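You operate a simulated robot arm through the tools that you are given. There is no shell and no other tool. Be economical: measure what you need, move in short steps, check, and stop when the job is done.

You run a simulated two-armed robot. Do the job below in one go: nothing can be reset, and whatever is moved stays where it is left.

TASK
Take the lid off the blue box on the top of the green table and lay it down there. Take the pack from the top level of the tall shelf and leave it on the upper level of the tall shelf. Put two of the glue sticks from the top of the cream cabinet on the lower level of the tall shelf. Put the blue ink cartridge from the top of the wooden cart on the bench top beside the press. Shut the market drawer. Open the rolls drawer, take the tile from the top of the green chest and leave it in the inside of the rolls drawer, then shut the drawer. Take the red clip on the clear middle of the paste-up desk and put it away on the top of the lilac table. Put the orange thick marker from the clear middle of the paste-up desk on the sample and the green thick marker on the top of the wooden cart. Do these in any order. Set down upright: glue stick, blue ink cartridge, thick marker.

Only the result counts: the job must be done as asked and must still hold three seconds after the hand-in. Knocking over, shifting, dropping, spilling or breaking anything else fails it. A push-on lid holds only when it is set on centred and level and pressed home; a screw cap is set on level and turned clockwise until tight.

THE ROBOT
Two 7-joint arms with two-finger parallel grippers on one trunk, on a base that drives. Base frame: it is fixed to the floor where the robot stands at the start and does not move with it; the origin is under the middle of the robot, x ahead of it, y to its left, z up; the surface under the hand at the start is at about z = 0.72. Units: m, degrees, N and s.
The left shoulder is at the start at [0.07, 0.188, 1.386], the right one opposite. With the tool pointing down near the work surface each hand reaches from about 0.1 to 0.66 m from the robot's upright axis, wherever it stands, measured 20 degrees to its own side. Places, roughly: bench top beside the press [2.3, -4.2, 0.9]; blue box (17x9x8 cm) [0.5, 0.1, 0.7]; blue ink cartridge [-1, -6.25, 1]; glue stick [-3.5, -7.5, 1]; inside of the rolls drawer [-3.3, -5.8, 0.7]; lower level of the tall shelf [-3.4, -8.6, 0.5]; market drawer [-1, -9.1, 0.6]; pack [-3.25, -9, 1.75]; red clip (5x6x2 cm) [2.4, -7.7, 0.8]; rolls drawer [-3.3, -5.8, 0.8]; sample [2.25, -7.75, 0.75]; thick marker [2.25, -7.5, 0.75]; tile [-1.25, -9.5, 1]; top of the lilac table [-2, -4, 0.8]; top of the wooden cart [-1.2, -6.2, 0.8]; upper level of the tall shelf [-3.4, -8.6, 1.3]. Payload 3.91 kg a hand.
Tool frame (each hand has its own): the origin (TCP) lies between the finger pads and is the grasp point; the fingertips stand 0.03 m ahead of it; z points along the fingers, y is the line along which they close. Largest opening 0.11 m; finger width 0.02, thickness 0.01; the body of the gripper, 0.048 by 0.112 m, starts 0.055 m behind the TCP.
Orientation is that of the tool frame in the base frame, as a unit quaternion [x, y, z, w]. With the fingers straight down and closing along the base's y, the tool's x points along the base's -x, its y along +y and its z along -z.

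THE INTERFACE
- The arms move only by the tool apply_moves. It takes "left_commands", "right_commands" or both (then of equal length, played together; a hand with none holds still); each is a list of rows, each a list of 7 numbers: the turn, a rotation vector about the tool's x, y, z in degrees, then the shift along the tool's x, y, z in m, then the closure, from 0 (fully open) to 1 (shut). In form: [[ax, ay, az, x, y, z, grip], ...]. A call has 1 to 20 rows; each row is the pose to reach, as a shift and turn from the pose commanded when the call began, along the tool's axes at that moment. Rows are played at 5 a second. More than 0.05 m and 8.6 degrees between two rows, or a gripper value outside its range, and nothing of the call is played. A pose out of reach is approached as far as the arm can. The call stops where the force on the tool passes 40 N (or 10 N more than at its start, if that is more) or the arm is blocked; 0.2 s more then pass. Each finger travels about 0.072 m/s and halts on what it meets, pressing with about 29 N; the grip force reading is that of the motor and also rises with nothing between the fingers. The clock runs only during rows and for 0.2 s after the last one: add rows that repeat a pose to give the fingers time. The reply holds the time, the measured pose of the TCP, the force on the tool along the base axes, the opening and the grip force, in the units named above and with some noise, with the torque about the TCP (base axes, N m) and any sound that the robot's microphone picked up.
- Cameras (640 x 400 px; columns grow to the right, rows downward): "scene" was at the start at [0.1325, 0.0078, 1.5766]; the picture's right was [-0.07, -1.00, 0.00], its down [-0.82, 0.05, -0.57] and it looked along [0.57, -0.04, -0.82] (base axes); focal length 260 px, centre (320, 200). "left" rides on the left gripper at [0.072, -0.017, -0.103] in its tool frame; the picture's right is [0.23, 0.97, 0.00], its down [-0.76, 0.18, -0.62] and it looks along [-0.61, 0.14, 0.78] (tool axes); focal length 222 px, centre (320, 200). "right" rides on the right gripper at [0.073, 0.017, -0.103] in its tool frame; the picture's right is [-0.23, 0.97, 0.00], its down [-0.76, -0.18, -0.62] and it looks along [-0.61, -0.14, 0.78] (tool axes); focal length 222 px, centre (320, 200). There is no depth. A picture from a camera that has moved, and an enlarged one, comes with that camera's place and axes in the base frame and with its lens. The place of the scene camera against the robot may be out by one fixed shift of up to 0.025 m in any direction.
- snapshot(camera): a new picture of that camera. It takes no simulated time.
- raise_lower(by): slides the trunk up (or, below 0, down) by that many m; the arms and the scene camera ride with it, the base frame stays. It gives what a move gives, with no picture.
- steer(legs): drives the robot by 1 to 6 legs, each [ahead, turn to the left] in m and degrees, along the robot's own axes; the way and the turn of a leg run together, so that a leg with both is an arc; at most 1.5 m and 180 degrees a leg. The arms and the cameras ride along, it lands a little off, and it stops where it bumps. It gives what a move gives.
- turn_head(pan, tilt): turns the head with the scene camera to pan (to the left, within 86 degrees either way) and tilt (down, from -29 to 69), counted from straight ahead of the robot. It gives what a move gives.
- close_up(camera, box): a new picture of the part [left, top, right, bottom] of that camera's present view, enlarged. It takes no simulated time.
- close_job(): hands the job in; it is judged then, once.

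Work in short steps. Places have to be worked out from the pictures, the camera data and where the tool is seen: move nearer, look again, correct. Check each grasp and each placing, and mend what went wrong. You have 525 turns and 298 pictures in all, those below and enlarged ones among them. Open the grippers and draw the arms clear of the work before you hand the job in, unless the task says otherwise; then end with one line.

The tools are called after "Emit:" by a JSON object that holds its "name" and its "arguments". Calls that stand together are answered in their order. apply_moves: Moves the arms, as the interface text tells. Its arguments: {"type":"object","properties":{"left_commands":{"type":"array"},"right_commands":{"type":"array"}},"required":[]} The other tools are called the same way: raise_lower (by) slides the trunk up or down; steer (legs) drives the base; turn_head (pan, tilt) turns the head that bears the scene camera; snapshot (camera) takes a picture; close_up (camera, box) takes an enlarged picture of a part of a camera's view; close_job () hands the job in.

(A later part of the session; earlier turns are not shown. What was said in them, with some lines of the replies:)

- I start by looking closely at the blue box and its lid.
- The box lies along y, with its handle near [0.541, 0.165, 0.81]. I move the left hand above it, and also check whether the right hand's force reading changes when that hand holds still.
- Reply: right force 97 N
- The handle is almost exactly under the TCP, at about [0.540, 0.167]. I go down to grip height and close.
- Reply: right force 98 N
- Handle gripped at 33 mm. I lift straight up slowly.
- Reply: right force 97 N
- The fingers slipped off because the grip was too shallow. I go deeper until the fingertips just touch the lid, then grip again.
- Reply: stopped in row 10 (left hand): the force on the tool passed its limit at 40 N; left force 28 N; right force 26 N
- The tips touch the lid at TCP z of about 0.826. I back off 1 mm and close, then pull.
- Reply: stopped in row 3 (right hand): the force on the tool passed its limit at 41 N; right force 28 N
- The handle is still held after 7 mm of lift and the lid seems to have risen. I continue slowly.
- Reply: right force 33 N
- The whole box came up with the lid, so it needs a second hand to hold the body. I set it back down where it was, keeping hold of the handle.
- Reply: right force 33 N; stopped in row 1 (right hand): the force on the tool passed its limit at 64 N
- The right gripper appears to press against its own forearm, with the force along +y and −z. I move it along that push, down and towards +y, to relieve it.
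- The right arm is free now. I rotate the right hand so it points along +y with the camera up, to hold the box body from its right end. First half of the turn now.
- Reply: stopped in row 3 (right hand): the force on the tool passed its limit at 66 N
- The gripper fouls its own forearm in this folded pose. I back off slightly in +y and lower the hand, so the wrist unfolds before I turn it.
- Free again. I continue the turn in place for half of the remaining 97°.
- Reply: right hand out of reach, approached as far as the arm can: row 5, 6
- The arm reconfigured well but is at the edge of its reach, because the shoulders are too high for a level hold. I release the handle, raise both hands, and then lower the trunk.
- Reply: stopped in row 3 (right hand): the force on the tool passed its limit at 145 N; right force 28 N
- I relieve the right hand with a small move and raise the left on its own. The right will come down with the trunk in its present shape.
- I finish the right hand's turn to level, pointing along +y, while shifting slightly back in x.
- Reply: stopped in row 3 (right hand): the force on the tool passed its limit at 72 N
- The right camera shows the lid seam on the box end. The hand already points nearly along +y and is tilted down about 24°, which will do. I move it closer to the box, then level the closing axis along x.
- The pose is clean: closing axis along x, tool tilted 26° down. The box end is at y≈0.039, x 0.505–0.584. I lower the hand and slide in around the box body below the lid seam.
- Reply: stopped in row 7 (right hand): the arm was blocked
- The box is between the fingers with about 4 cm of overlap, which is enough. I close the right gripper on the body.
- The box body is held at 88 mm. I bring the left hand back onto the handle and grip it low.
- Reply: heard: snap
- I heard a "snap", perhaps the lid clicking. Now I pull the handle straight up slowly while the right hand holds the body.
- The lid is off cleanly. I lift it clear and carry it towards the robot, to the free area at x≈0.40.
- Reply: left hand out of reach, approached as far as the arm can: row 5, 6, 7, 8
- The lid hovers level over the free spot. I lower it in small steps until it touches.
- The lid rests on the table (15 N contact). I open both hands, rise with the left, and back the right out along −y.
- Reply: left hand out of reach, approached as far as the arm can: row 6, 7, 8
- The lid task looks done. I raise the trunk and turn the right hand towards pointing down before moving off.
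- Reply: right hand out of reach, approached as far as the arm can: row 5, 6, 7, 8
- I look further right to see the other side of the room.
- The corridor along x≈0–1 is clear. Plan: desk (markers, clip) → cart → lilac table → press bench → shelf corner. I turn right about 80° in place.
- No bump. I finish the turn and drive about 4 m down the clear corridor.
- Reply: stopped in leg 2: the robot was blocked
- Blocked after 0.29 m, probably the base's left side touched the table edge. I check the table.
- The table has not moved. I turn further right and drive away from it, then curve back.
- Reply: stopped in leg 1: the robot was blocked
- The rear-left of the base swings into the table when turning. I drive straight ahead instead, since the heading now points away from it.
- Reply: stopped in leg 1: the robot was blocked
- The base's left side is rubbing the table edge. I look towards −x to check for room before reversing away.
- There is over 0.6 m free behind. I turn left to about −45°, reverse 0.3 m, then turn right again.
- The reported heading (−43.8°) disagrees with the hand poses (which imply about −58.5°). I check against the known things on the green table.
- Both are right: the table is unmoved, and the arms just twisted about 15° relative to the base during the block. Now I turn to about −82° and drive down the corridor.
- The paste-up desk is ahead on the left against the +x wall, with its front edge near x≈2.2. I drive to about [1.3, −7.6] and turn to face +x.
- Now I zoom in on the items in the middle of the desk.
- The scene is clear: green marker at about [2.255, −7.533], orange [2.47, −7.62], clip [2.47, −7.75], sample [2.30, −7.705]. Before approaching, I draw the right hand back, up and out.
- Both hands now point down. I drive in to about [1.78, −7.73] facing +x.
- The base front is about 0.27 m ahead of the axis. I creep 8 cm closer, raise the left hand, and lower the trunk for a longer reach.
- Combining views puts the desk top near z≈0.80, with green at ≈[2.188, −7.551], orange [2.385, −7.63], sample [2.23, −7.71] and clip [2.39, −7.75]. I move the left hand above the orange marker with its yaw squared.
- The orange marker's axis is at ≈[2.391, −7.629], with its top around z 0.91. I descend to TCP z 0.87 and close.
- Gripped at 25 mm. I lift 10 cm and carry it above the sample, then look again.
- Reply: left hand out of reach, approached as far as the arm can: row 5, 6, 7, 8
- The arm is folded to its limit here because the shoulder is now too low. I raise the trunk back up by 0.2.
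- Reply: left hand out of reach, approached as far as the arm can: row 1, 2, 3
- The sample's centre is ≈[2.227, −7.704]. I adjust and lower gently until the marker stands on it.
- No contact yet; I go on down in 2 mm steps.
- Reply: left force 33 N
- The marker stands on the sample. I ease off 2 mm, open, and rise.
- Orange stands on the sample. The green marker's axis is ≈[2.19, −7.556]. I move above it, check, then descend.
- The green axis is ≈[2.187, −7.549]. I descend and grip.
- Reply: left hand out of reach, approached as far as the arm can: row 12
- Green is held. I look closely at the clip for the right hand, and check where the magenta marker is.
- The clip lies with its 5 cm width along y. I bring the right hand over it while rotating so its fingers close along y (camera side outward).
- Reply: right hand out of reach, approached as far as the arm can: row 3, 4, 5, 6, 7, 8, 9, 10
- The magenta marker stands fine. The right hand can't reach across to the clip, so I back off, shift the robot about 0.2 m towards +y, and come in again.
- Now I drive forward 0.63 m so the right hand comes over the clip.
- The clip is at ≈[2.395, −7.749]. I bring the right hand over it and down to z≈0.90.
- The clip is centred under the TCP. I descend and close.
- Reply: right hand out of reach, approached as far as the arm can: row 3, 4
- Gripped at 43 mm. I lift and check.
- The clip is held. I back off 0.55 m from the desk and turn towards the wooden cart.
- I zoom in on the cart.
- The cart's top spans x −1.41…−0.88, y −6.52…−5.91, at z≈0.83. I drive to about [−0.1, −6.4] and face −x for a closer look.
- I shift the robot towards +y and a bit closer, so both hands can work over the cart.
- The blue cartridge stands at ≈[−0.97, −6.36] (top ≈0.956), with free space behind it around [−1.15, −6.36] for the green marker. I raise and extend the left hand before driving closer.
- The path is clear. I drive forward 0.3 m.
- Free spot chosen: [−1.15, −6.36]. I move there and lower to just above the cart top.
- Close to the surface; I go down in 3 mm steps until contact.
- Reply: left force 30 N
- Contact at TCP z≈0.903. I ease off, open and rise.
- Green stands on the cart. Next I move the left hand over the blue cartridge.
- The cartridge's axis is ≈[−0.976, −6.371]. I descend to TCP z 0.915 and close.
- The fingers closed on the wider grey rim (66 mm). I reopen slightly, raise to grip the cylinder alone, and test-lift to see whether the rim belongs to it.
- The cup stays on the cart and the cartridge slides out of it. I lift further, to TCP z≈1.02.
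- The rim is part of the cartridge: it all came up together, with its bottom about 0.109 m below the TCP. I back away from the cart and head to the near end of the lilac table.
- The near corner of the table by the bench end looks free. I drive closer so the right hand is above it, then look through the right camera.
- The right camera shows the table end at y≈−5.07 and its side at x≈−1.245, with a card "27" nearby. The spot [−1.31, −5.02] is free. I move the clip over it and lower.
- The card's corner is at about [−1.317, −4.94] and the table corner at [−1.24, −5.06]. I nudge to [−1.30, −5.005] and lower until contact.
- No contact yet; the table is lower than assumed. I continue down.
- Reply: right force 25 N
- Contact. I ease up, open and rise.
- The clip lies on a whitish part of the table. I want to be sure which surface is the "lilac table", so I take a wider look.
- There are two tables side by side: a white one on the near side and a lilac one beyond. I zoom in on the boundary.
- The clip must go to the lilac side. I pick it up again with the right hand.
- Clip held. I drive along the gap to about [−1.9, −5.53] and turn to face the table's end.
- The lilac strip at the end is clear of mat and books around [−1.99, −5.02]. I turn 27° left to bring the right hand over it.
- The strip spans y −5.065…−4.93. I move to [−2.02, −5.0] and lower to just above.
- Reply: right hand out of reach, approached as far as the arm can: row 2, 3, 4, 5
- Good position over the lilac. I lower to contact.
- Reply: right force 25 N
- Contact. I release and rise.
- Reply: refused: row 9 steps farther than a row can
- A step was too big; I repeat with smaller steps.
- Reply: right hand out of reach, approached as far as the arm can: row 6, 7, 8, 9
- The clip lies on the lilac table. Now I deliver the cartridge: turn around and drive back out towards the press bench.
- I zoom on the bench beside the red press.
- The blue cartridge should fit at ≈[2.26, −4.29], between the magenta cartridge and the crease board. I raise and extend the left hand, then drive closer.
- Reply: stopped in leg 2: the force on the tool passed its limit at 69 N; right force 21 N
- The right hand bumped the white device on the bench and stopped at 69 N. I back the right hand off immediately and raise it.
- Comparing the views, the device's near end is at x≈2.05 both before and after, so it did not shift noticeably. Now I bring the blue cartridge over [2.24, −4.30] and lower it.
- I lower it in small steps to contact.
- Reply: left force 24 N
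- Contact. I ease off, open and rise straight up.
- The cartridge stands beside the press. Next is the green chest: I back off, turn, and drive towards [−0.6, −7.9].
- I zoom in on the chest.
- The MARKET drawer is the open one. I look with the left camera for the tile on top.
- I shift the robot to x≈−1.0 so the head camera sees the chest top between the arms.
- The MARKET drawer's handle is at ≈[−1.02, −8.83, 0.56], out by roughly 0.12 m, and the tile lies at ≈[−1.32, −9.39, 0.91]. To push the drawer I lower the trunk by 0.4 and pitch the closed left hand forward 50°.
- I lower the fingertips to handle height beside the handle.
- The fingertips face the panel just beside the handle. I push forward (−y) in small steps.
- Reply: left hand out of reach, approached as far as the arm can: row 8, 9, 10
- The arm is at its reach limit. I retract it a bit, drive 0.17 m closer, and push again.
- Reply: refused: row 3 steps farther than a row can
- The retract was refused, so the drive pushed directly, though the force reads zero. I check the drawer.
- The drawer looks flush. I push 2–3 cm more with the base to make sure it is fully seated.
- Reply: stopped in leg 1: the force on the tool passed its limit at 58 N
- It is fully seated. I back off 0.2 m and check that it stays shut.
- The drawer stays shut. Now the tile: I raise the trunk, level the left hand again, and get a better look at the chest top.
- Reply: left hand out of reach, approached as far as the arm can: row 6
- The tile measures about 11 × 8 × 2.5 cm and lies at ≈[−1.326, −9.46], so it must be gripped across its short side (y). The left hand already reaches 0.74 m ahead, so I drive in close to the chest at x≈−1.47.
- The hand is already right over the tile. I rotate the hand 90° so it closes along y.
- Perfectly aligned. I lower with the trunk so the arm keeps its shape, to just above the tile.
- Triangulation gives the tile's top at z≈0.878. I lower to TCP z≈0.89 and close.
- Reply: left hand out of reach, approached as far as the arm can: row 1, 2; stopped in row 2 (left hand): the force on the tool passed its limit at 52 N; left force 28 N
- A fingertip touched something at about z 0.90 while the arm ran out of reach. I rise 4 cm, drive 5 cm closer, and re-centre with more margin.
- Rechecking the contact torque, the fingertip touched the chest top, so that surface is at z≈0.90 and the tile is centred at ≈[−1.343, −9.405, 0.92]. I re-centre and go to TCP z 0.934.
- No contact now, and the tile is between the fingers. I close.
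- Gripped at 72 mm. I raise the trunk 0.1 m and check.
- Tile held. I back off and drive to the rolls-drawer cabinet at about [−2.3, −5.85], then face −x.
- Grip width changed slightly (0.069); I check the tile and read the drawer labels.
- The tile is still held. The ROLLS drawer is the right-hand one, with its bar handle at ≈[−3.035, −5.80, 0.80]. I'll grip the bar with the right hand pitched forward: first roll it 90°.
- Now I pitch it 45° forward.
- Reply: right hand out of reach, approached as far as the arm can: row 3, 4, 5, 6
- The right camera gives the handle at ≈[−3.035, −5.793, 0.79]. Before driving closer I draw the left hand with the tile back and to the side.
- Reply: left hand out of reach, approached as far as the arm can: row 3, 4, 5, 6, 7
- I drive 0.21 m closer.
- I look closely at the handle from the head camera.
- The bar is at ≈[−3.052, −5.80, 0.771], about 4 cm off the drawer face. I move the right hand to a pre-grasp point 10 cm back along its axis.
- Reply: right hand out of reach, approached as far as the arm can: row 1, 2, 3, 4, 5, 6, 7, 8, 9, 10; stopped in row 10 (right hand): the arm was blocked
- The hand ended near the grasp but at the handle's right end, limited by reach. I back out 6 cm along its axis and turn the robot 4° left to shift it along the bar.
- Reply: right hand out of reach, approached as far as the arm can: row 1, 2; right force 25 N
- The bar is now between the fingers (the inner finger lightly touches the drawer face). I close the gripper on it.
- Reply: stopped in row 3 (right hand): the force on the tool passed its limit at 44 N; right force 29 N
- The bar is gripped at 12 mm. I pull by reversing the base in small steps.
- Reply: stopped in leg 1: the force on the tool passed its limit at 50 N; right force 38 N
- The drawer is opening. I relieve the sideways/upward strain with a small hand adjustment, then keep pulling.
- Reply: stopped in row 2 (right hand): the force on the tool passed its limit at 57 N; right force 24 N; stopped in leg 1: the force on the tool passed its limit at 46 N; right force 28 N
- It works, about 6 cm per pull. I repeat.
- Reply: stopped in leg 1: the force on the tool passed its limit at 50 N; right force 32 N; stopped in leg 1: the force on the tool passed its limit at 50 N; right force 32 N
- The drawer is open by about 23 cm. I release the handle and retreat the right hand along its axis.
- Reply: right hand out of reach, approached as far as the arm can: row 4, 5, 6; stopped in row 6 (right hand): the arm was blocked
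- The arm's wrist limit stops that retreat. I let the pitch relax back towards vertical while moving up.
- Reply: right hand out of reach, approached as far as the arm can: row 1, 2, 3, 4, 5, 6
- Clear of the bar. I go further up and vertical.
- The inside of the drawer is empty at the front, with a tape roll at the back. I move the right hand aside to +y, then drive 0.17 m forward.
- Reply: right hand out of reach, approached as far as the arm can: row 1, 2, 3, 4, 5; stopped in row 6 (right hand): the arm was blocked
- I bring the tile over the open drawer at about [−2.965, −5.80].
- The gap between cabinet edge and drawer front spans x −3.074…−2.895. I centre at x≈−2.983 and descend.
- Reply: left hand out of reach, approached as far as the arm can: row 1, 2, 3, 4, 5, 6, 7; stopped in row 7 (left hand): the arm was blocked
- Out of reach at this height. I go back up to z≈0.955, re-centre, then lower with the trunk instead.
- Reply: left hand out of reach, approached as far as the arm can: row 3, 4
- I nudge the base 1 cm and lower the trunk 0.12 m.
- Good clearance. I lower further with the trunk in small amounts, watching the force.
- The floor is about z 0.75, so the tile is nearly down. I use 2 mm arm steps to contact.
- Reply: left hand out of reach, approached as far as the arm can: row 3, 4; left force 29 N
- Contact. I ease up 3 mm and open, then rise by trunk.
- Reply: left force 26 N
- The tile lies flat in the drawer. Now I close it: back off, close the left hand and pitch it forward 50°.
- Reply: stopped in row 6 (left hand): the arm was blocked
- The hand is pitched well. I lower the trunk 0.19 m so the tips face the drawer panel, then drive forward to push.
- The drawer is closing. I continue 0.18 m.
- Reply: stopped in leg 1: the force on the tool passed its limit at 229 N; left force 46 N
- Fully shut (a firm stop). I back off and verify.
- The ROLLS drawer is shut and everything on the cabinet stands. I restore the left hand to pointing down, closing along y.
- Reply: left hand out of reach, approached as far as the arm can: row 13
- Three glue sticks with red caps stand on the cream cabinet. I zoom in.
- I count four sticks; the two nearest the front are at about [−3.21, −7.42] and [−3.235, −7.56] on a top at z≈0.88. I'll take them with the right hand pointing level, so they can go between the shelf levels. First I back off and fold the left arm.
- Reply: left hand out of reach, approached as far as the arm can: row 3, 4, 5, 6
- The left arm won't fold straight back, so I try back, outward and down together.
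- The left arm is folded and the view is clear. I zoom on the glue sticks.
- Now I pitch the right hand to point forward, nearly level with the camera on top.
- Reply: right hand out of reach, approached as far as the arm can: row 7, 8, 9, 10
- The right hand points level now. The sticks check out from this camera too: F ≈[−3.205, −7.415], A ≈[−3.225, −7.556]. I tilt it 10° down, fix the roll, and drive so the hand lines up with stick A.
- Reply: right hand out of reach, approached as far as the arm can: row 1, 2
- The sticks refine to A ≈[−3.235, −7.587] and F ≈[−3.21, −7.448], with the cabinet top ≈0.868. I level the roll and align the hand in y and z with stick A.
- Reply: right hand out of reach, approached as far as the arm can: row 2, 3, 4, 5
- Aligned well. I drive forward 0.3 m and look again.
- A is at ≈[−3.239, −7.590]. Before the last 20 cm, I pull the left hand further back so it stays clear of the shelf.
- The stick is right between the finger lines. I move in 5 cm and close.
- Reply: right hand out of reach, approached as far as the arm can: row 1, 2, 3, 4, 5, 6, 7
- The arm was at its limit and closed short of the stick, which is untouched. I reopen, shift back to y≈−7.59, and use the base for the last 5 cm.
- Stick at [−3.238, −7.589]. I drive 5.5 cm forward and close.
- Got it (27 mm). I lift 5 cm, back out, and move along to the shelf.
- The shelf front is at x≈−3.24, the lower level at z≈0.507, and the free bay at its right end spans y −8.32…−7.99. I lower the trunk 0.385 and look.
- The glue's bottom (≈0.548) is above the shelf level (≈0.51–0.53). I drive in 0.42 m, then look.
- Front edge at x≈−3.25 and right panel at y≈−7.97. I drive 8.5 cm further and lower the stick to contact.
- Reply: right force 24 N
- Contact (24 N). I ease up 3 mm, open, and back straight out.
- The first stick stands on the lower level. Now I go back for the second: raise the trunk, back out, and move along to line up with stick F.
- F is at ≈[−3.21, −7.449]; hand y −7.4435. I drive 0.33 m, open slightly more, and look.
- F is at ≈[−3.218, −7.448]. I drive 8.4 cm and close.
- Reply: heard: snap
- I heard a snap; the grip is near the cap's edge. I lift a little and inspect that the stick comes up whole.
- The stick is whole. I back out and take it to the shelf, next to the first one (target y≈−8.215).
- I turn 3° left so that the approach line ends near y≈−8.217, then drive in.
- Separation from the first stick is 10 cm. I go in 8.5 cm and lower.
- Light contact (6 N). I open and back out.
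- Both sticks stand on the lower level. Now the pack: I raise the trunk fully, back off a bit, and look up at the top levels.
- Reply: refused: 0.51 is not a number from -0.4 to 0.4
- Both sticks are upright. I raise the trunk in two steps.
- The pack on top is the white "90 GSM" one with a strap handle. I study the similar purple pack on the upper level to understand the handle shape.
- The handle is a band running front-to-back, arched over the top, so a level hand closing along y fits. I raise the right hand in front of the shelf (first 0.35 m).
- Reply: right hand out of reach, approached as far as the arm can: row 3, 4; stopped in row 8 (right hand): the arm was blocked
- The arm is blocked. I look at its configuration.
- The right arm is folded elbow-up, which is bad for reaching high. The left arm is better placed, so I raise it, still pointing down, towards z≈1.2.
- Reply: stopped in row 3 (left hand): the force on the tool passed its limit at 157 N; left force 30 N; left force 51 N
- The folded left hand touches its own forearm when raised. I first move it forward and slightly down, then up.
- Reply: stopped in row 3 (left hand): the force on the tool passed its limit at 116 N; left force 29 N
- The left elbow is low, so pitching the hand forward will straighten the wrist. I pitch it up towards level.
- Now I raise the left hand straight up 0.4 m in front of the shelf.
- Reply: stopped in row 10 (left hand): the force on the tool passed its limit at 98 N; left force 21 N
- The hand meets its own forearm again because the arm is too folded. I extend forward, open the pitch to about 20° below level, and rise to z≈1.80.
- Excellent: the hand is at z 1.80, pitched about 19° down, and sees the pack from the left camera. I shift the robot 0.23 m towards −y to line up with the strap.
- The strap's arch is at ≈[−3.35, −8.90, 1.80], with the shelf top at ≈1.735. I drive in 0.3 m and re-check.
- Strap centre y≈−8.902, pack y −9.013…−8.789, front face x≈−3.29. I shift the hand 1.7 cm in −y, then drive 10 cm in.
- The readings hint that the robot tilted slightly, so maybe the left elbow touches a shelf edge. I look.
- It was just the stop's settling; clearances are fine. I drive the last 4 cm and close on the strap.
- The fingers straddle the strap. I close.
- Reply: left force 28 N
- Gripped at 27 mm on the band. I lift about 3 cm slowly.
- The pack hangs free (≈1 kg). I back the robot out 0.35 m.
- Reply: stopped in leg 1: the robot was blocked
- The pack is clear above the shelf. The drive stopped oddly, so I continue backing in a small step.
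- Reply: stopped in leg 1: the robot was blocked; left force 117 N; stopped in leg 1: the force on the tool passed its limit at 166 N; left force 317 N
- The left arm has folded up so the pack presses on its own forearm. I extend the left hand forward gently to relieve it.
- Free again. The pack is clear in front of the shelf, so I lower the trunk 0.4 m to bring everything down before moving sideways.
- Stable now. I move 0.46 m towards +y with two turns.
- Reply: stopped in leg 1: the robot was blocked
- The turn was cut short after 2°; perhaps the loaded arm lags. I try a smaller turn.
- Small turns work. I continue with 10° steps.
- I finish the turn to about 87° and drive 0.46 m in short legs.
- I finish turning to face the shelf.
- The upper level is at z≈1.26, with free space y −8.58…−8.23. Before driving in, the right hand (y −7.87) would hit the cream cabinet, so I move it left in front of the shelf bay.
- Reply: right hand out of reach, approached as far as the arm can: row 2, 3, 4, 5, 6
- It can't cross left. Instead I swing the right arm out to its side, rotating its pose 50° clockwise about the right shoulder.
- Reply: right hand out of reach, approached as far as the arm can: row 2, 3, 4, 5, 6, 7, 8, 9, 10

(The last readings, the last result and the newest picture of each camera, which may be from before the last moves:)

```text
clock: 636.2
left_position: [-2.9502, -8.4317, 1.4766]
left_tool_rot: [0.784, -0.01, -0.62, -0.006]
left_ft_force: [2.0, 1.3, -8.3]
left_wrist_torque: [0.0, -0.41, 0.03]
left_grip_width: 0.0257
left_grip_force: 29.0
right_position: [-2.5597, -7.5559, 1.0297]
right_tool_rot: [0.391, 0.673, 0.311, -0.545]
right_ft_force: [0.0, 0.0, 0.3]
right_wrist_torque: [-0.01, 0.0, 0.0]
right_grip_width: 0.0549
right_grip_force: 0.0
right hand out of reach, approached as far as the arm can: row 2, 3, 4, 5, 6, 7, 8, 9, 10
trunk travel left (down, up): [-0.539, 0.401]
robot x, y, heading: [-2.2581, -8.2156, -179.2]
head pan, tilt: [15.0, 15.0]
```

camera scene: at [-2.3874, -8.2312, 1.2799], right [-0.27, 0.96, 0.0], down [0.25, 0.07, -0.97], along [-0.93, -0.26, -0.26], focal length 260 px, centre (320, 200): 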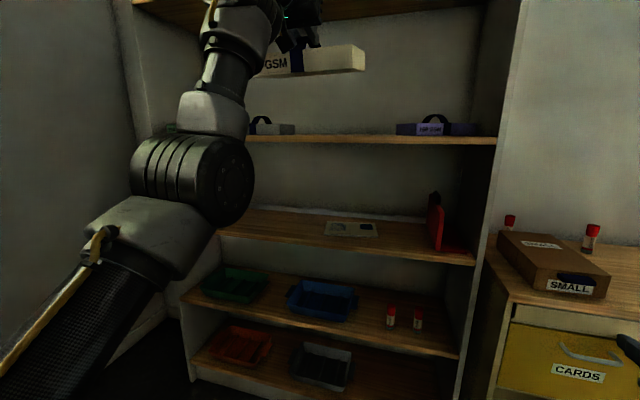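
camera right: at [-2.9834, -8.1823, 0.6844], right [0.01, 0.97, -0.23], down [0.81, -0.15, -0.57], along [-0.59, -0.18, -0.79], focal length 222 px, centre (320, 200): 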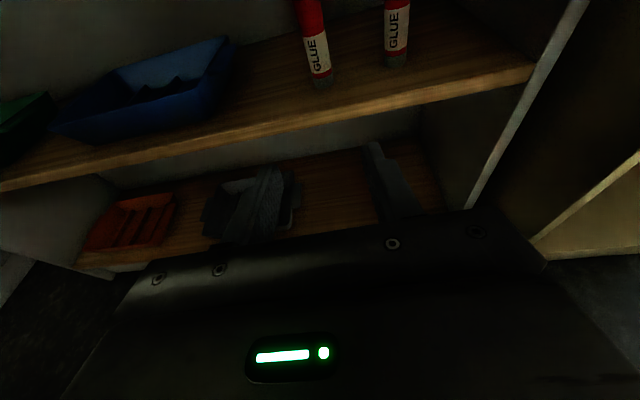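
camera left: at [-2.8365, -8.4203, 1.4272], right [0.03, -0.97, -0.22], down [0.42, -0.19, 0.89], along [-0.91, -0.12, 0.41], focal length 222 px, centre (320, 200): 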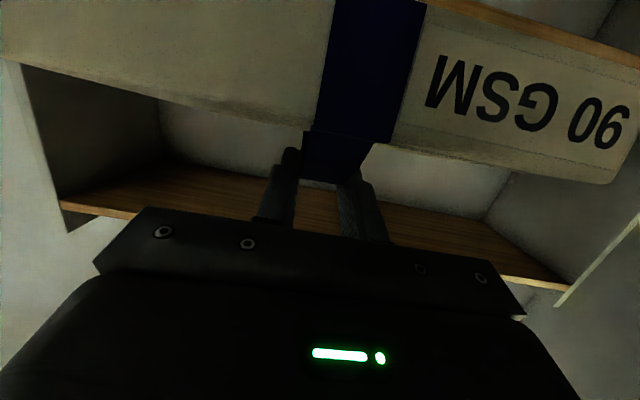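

That worked. Now I level the pack (+6° pitch), shift it 2 cm towards +y, and lower the trunk 0.11 m.

Emit:
{"name": "apply_moves", "arguments": {"left_commands": [[0, 2, 0, 0, -0.007, 0, 1], [0, 4, 0, 0, -0.014, 0, 1], [0, 6, 0, 0, -0.021, 0, 1], [0, 6, 0, 0, -0.021, 0, 1]]}}

Emit:
{"name": "raise_lower", "arguments": {"by": -0.09}}

Emit:
{"name": "snapshot", "arguments": {"camera": "left"}}

Emit:
{"name": "snapshot", "arguments": {"camera": "scene"}}

```text
clock: 637.2
left_position: [-2.9527, -8.4125, 1.4723]
left_tool_rot: [0.818, -0.01, -0.575, -0.007]
left_ft_force: [-0.5, 0.9, -10.6]
left_wrist_torque: [-0.02, -0.31, 0.0]
left_grip_width: 0.0259
left_grip_force: 28.6
right_position: [-2.5622, -7.5575, 1.0294]
right_tool_rot: [0.391, 0.674, 0.311, -0.544]
right_ft_force: [0.0, 0.0, -0.2]
right_wrist_torque: [-0.03, -0.03, -0.01]
right_grip_width: 0.0549
right_grip_force: 0.1
trunk travel left (down, up): [-0.539, 0.401]
robot x, y, heading: [-2.2568, -8.2207, -179.4]
head pan, tilt: [15.0, 15.0]
```

```text
clock: 638.4
left_position: [-2.9524, -8.4143, 1.3829]
left_tool_rot: [0.817, -0.01, -0.577, -0.007]
left_ft_force: [0.7, 0.0, -10.4]
left_wrist_torque: [-0.03, -0.32, -0.01]
left_grip_width: 0.0256
left_grip_force: 28.2
right_position: [-2.5603, -7.5567, 0.9409]
right_tool_rot: [0.391, 0.674, 0.311, -0.545]
right_ft_force: [-0.8, -0.2, -1.0]
right_wrist_torque: [-0.01, 0.02, 0.0]
right_grip_width: 0.055
right_grip_force: 0.1
trunk travel left (down, up): [-0.449, 0.491]
robot x, y, heading: [-2.2538, -8.2181, -179.2]
head pan, tilt: [15.0, 15.0]
```

```text
80 pictures are left
camera left: at [-2.8307, -8.3991, 1.35], right [0.05, -0.98, -0.21], down [0.33, -0.18, 0.93], along [-0.94, -0.12, 0.31], focal length 222 px, centre (320, 200)
```

left: 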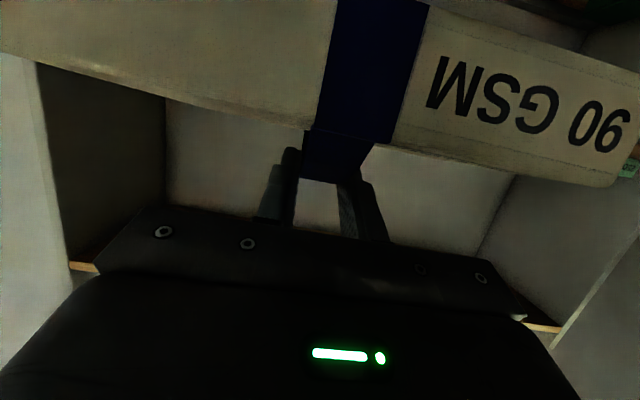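

```text
79 pictures are left
camera scene: at [-2.3869, -8.2308, 1.19], right [-0.27, 0.96, 0.0], down [0.25, 0.07, -0.97], along [-0.93, -0.26, -0.26], focal length 260 px, centre (320, 200)
```

scene: 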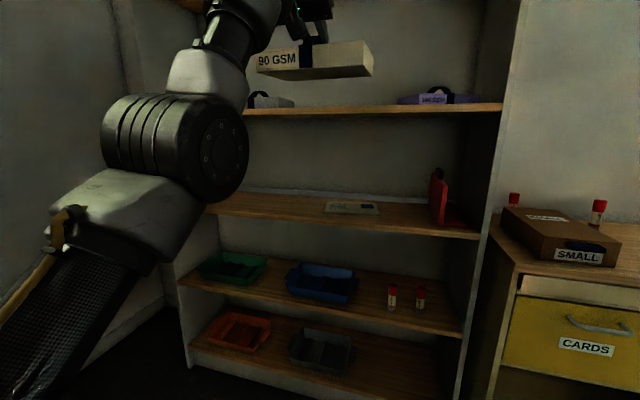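

The pack bottom is about 5 cm above the upper level. I drive in with short legs.

Emit:
{"name": "steer", "arguments": {"legs": [[0.1, 0], [0.1, 0]]}}

Emit:
{"name": "snapshot", "arguments": {"camera": "scene"}}

```text
clock: 640.4
left_position: [-3.1556, -8.4136, 1.383]
left_tool_rot: [0.817, -0.01, -0.576, -0.006]
left_ft_force: [-0.2, -0.1, -10.6]
left_wrist_torque: [-0.01, -0.31, -0.02]
left_grip_width: 0.026
left_grip_force: 29.2
right_position: [-2.764, -7.5582, 0.9394]
right_tool_rot: [0.392, 0.674, 0.311, -0.543]
right_ft_force: [0.1, -1.0, 0.2]
right_wrist_torque: [0.03, -0.05, -0.04]
right_grip_width: 0.055
right_grip_force: 0.1
trunk travel left (down, up): [-0.449, 0.491]
robot x, y, heading: [-2.4578, -8.2172, -179.5]
head pan, tilt: [15.0, 15.0]
```

```text
78 pictures are left
camera scene: at [-2.5907, -8.2328, 1.1898], right [-0.27, 0.96, 0.0], down [0.25, 0.07, -0.97], along [-0.93, -0.26, -0.26], focal length 260 px, centre (320, 200)
```

scene: 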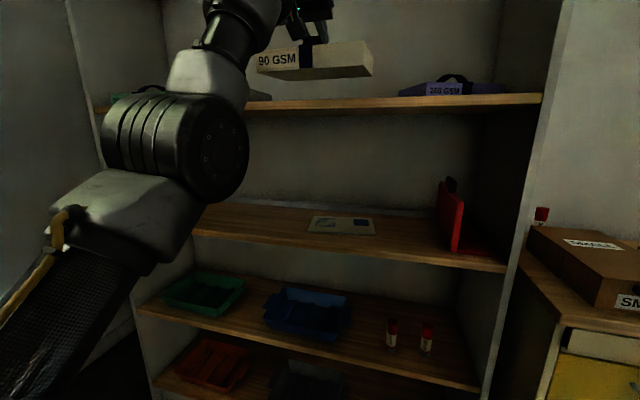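

Elbow clearance is sufficient. I continue another 0.19 m.

Emit:
{"name": "steer", "arguments": {"legs": [[0.1, 0], [0.09, 0]]}}

Emit:
{"name": "snapshot", "arguments": {"camera": "scene"}}

Emit:
{"name": "snapshot", "arguments": {"camera": "left"}}

```text
clock: 642.2
left_position: [-3.3412, -8.4156, 1.3809]
left_tool_rot: [0.818, -0.01, -0.575, -0.007]
left_ft_force: [-0.7, 0.1, -10.8]
left_wrist_torque: [-0.01, -0.32, -0.01]
left_grip_width: 0.026
left_grip_force: 29.0
right_position: [-2.9482, -7.5606, 0.9394]
right_tool_rot: [0.392, 0.674, 0.312, -0.543]
right_ft_force: [-0.1, -0.9, -0.1]
right_wrist_torque: [0.04, 0.01, -0.01]
right_grip_width: 0.0553
right_grip_force: 0.0
trunk travel left (down, up): [-0.449, 0.491]
robot x, y, heading: [-2.642, -8.2197, -179.6]
head pan, tilt: [15.0, 15.0]
```

```text
77 pictures are left
camera scene: at [-2.7744, -8.2349, 1.1897], right [-0.27, 0.96, 0.0], down [0.25, 0.07, -0.97], along [-0.93, -0.26, -0.26], focal length 260 px, centre (320, 200)
```

scene: 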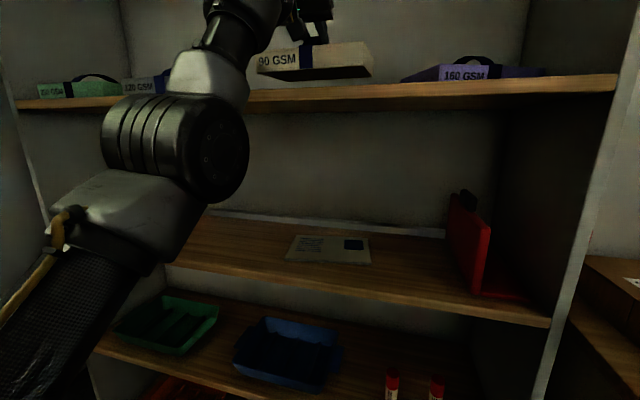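

```text
76 pictures are left
camera left: at [-3.2193, -8.4024, 1.3485], right [0.05, -0.98, -0.21], down [0.32, -0.19, 0.93], along [-0.94, -0.12, 0.31], focal length 222 px, centre (320, 200)
```

left: 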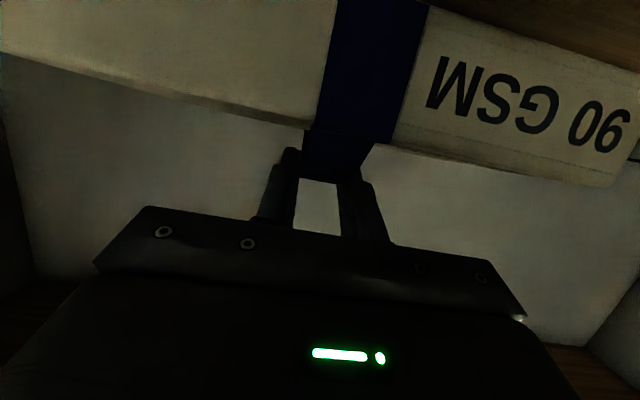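

The pack is well inside with gaps on both sides. I lower in small trunk steps.

Emit:
{"name": "raise_lower", "arguments": {"by": -0.03}}

Emit:
{"name": "raise_lower", "arguments": {"by": -0.012}}

Emit:
{"name": "raise_lower", "arguments": {"by": -0.008}}

```text
clock: 642.9
left_position: [-3.3393, -8.4152, 1.3531]
left_tool_rot: [0.818, -0.012, -0.576, -0.008]
left_ft_force: [0.7, -0.8, -9.0]
left_wrist_torque: [0.0, -0.3, -0.03]
left_grip_width: 0.0257
left_grip_force: 29.6
right_position: [-2.9455, -7.561, 0.9107]
right_tool_rot: [0.392, 0.674, 0.311, -0.544]
right_ft_force: [-0.7, -0.2, 0.2]
right_wrist_torque: [0.04, 0.01, 0.02]
right_grip_width: 0.055
right_grip_force: 0.0
trunk travel left (down, up): [-0.419, 0.521]
robot x, y, heading: [-2.6447, -8.2218, -179.7]
head pan, tilt: [15.0, 15.0]
```

```text
clock: 643.5
left_position: [-3.3383, -8.4154, 1.3416]
left_tool_rot: [0.817, -0.011, -0.577, -0.007]
left_ft_force: [-2.0, -0.4, 4.7]
left_wrist_torque: [-0.02, -0.83, 0.0]
left_grip_width: 0.026
left_grip_force: 29.3
right_position: [-2.9452, -7.5605, 0.8979]
right_tool_rot: [0.39, 0.674, 0.31, -0.545]
right_ft_force: [-0.6, 0.4, 0.9]
right_wrist_torque: [0.01, 0.0, -0.03]
right_grip_width: 0.0551
right_grip_force: 0.0
trunk travel left (down, up): [-0.407, 0.533]
robot x, y, heading: [-2.6453, -8.2232, -179.5]
head pan, tilt: [15.0, 15.0]
```

```text
clock: 644.1
left_position: [-3.3346, -8.4151, 1.3381]
left_tool_rot: [0.815, -0.009, -0.58, -0.005]
left_ft_force: [-6.5, -2.3, 26.6]
left_wrist_torque: [0.03, 0.32, -0.09]
left_grip_width: 0.0255
left_grip_force: 29.7
right_position: [-2.9434, -7.5589, 0.8894]
right_tool_rot: [0.392, 0.672, 0.311, -0.545]
right_ft_force: [0.2, 0.1, -0.5]
right_wrist_torque: [-0.02, 0.02, -0.01]
right_grip_width: 0.0549
right_grip_force: 0.1
trunk travel left (down, up): [-0.399, 0.541]
robot x, y, heading: [-2.6423, -8.2191, -179.3]
head pan, tilt: [15.0, 15.0]
```

Set down. I ease up 5 mm, open, and back out slowly.

Emit:
{"name": "raise_lower", "arguments": {"by": 0.006}}

Emit:
{"name": "apply_moves", "arguments": {"left_commands": [[0, 0, 0, 0, 0, 0, 0.85], [0, 0, 0, 0, 0, 0, 0.7], [0, 0, 0, 0, 0, 0, 0.55], [0, 0, 0, 0, 0, 0, 0.4], [0, 0, 0, 0, 0, 0, 0.4]]}}

Emit:
{"name": "snapshot", "arguments": {"camera": "left"}}

```text
clock: 644.6
left_position: [-3.3382, -8.4154, 1.337]
left_tool_rot: [0.819, -0.012, -0.574, -0.007]
left_ft_force: [2.1, 0.3, 2.3]
left_wrist_torque: [-0.13, -0.68, -0.03]
left_grip_width: 0.026
left_grip_force: 29.5
right_position: [-2.9447, -7.5613, 0.8963]
right_tool_rot: [0.392, 0.673, 0.311, -0.545]
right_ft_force: [0.4, 0.0, -0.5]
right_wrist_torque: [0.0, 0.01, -0.03]
right_grip_width: 0.055
right_grip_force: 0.1
trunk travel left (down, up): [-0.405, 0.535]
robot x, y, heading: [-2.6435, -8.2226, -179.4]
head pan, tilt: [15.0, 15.0]
```

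```text
clock: 645.8
left_position: [-3.3383, -8.4157, 1.3401]
left_tool_rot: [0.818, -0.011, -0.576, -0.007]
left_ft_force: [0.1, 0.5, 0.5]
left_wrist_torque: [-0.03, 0.02, -0.05]
left_grip_width: 0.066
left_grip_force: 0.0
right_position: [-2.9456, -7.5601, 0.8958]
right_tool_rot: [0.392, 0.673, 0.311, -0.545]
right_ft_force: [0.5, -0.2, -0.2]
right_wrist_torque: [0.01, 0.01, 0.02]
right_grip_width: 0.0551
right_grip_force: 0.0
trunk travel left (down, up): [-0.405, 0.535]
robot x, y, heading: [-2.6421, -8.2222, -179.5]
head pan, tilt: [15.0, 15.0]
```

```text
75 pictures are left
camera left: at [-3.2164, -8.402, 1.3059], right [0.05, -0.98, -0.21], down [0.33, -0.18, 0.93], along [-0.94, -0.12, 0.31], focal length 222 px, centre (320, 200)
```

left: 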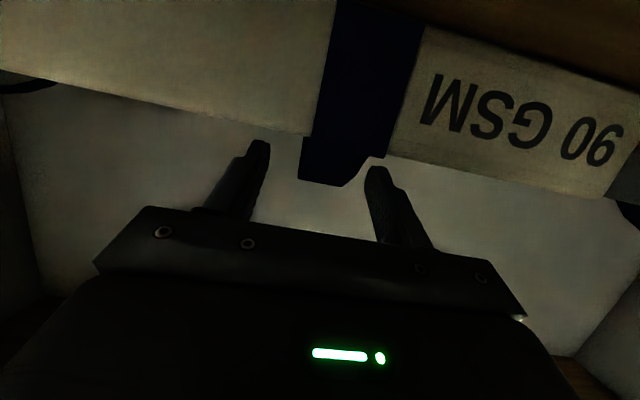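

The strap is free between the fingers. I back straight out.

Emit:
{"name": "steer", "arguments": {"legs": [[-0.1, 0], [-0.1, 0], [-0.1, 0]]}}

Emit:
{"name": "snapshot", "arguments": {"camera": "left"}}

Emit:
{"name": "snapshot", "arguments": {"camera": "scene"}}

```text
clock: 648.5
left_position: [-3.0348, -8.4117, 1.3394]
left_tool_rot: [0.817, -0.012, -0.576, -0.008]
left_ft_force: [1.0, -0.1, -0.5]
left_wrist_torque: [0.01, -0.01, 0.0]
left_grip_width: 0.0659
left_grip_force: 0.1
right_position: [-2.6405, -7.5559, 0.8961]
right_tool_rot: [0.393, 0.673, 0.312, -0.544]
right_ft_force: [-0.4, -0.7, -0.8]
right_wrist_torque: [0.01, -0.01, 0.01]
right_grip_width: 0.0547
right_grip_force: 0.1
trunk travel left (down, up): [-0.405, 0.535]
robot x, y, heading: [-2.3416, -8.2161, -179.6]
head pan, tilt: [15.0, 15.0]
```

```text
74 pictures are left
camera left: at [-2.9126, -8.3982, 1.3064], right [0.05, -0.98, -0.21], down [0.33, -0.19, 0.93], along [-0.94, -0.12, 0.31], focal length 222 px, centre (320, 200)
```

left: 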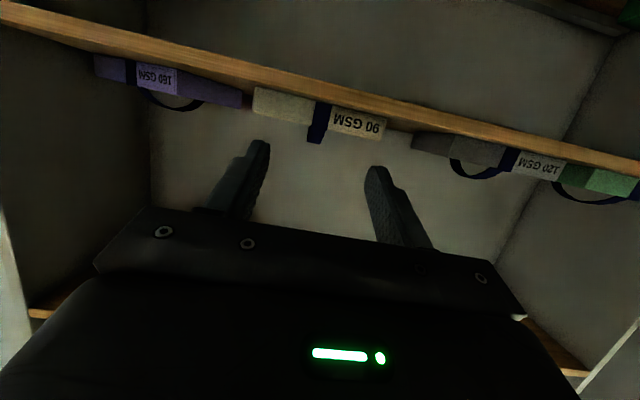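

```text
73 pictures are left
camera scene: at [-2.4679, -8.2316, 1.1462], right [-0.27, 0.96, 0.0], down [0.25, 0.07, -0.97], along [-0.93, -0.26, -0.26], focal length 260 px, centre (320, 200)
```

scene: 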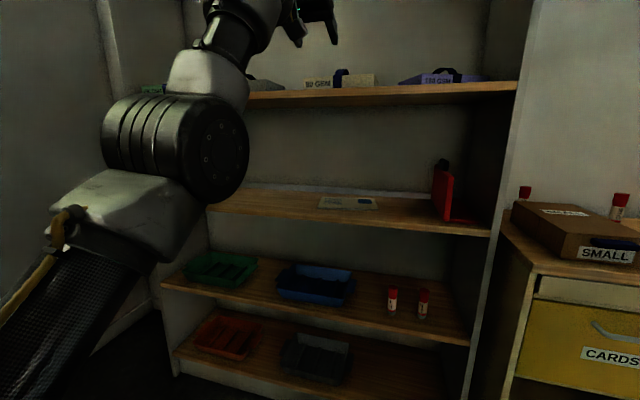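

The pack is on the upper level with its neighbours undisturbed. I check the two glue sticks up close, given the earlier snap.

Emit:
{"name": "close_up", "arguments": {"camera": "scene", "box": [360, 260, 460, 340]}}

Emit:
{"name": "close_up", "arguments": {"camera": "scene", "box": [280, 50, 520, 130]}}

```text
5.00 times, centred on (410, 300) of scene
camera zoom: at [-2.4679, -8.2316, 1.1462], right [-0.27, 0.96, 0.0], down [0.25, 0.07, -0.97], along [-0.93, -0.26, -0.26], focal length 1302 px, centre (-130, -300)
```

zoom: 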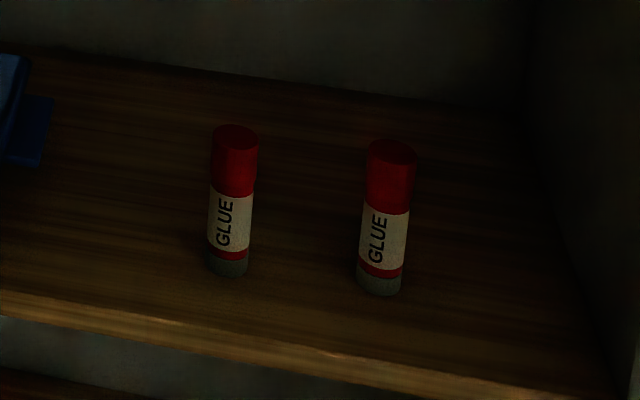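

```text
2.67 times, centred on (400, 90) of scene
camera zoom: at [-2.4679, -8.2316, 1.1462], right [-0.27, 0.96, 0.0], down [0.25, 0.07, -0.97], along [-0.93, -0.26, -0.26], focal length 694 px, centre (107, 493)
```

zoom: 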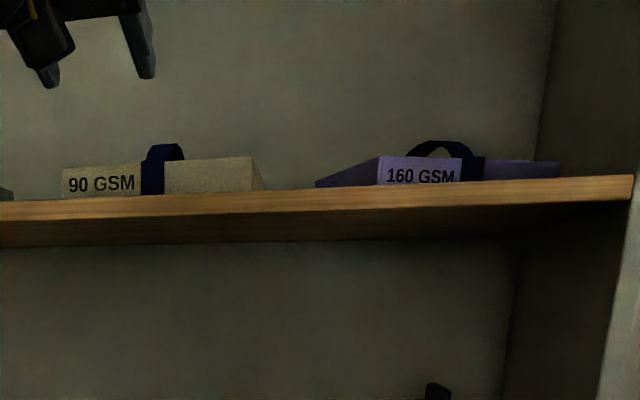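

Everything matches. I draw back further, open both grippers fully, and then hand in.

Emit:
{"name": "steer", "arguments": {"legs": [[-0.1, 0], [-0.15, 0]]}}

Emit:
{"name": "apply_moves", "arguments": {"left_commands": [[0, 0, 0, 0, 0, 0, 0.1], [0, 0, 0, 0, 0, 0, 0], [0, 0, 0, 0, 0, 0, 0]], "right_commands": [[0, 0, 0, 0, 0, 0, 0.1], [0, 0, 0, 0, 0, 0, 0], [0, 0, 0, 0, 0, 0, 0]]}}

Emit:
{"name": "turn_head", "arguments": {"pan": 80, "tilt": 20}}

Emit:
{"name": "snapshot", "arguments": {"camera": "scene"}}

```text
clock: 650.6
left_position: [-2.7871, -8.4097, 1.3402]
left_tool_rot: [0.817, -0.011, -0.577, -0.007]
left_ft_force: [0.7, 0.5, -0.2]
left_wrist_torque: [0.03, -0.01, 0.01]
left_grip_width: 0.066
left_grip_force: 0.1
right_position: [-2.395, -7.555, 0.8952]
right_tool_rot: [0.392, 0.673, 0.311, -0.545]
right_ft_force: [-0.3, 0.3, 0.1]
right_wrist_torque: [-0.01, -0.01, 0.0]
right_grip_width: 0.0551
right_grip_force: 0.1
trunk travel left (down, up): [-0.405, 0.535]
robot x, y, heading: [-2.0914, -8.2142, -179.6]
head pan, tilt: [15.0, 15.0]
```

```text
clock: 651.4
left_position: [-2.7897, -8.4098, 1.3396]
left_tool_rot: [0.817, -0.012, -0.577, -0.008]
left_ft_force: [0.4, -0.9, 0.1]
left_wrist_torque: [-0.01, 0.02, 0.01]
left_grip_width: 0.1099
left_grip_force: 0.2
right_position: [-2.3965, -7.5551, 0.8963]
right_tool_rot: [0.392, 0.674, 0.311, -0.544]
right_ft_force: [-0.4, 0.2, 0.3]
right_wrist_torque: [0.0, 0.0, -0.04]
right_grip_width: 0.11
right_grip_force: 0.1
trunk travel left (down, up): [-0.405, 0.535]
robot x, y, heading: [-2.0927, -8.2151, -179.4]
head pan, tilt: [15.0, 15.0]
```

```text
clock: 652.8
left_position: [-2.7894, -8.4103, 1.3399]
left_tool_rot: [0.817, -0.011, -0.577, -0.007]
left_ft_force: [0.1, 0.2, -0.1]
left_wrist_torque: [0.0, 0.03, 0.01]
left_grip_width: 0.1099
left_grip_force: 0.0
right_position: [-2.3967, -7.5551, 0.8956]
right_tool_rot: [0.392, 0.673, 0.311, -0.544]
right_ft_force: [-0.7, -0.2, -0.4]
right_wrist_torque: [0.0, 0.04, -0.01]
right_grip_width: 0.1096
right_grip_force: 0.1
trunk travel left (down, up): [-0.405, 0.535]
robot x, y, heading: [-2.0956, -8.2177, -179.3]
head pan, tilt: [80.0, 20.0]
```

```text
70 pictures are left
camera scene: at [-2.1488, -8.2961, 1.138], right [-0.99, 0.17, 0.0], down [0.06, 0.34, -0.94], along [-0.15, -0.93, -0.34], focal length 260 px, centre (320, 200)
```

scene: 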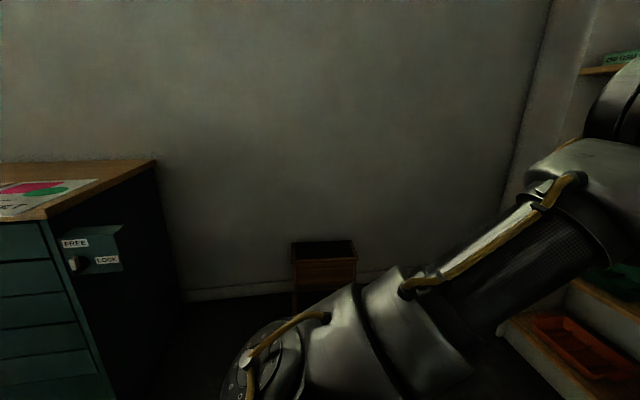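

The chest drawers are flush shut, both hands are empty and clear, and all the tasks are done. I hand in the job.

Emit:
{"name": "close_job", "arguments": {}}

```text
The job is handed in.
```

I did every part of the job and handed it in; the last views I had of each item showed it in place, and I have no verdict on the hand-in.
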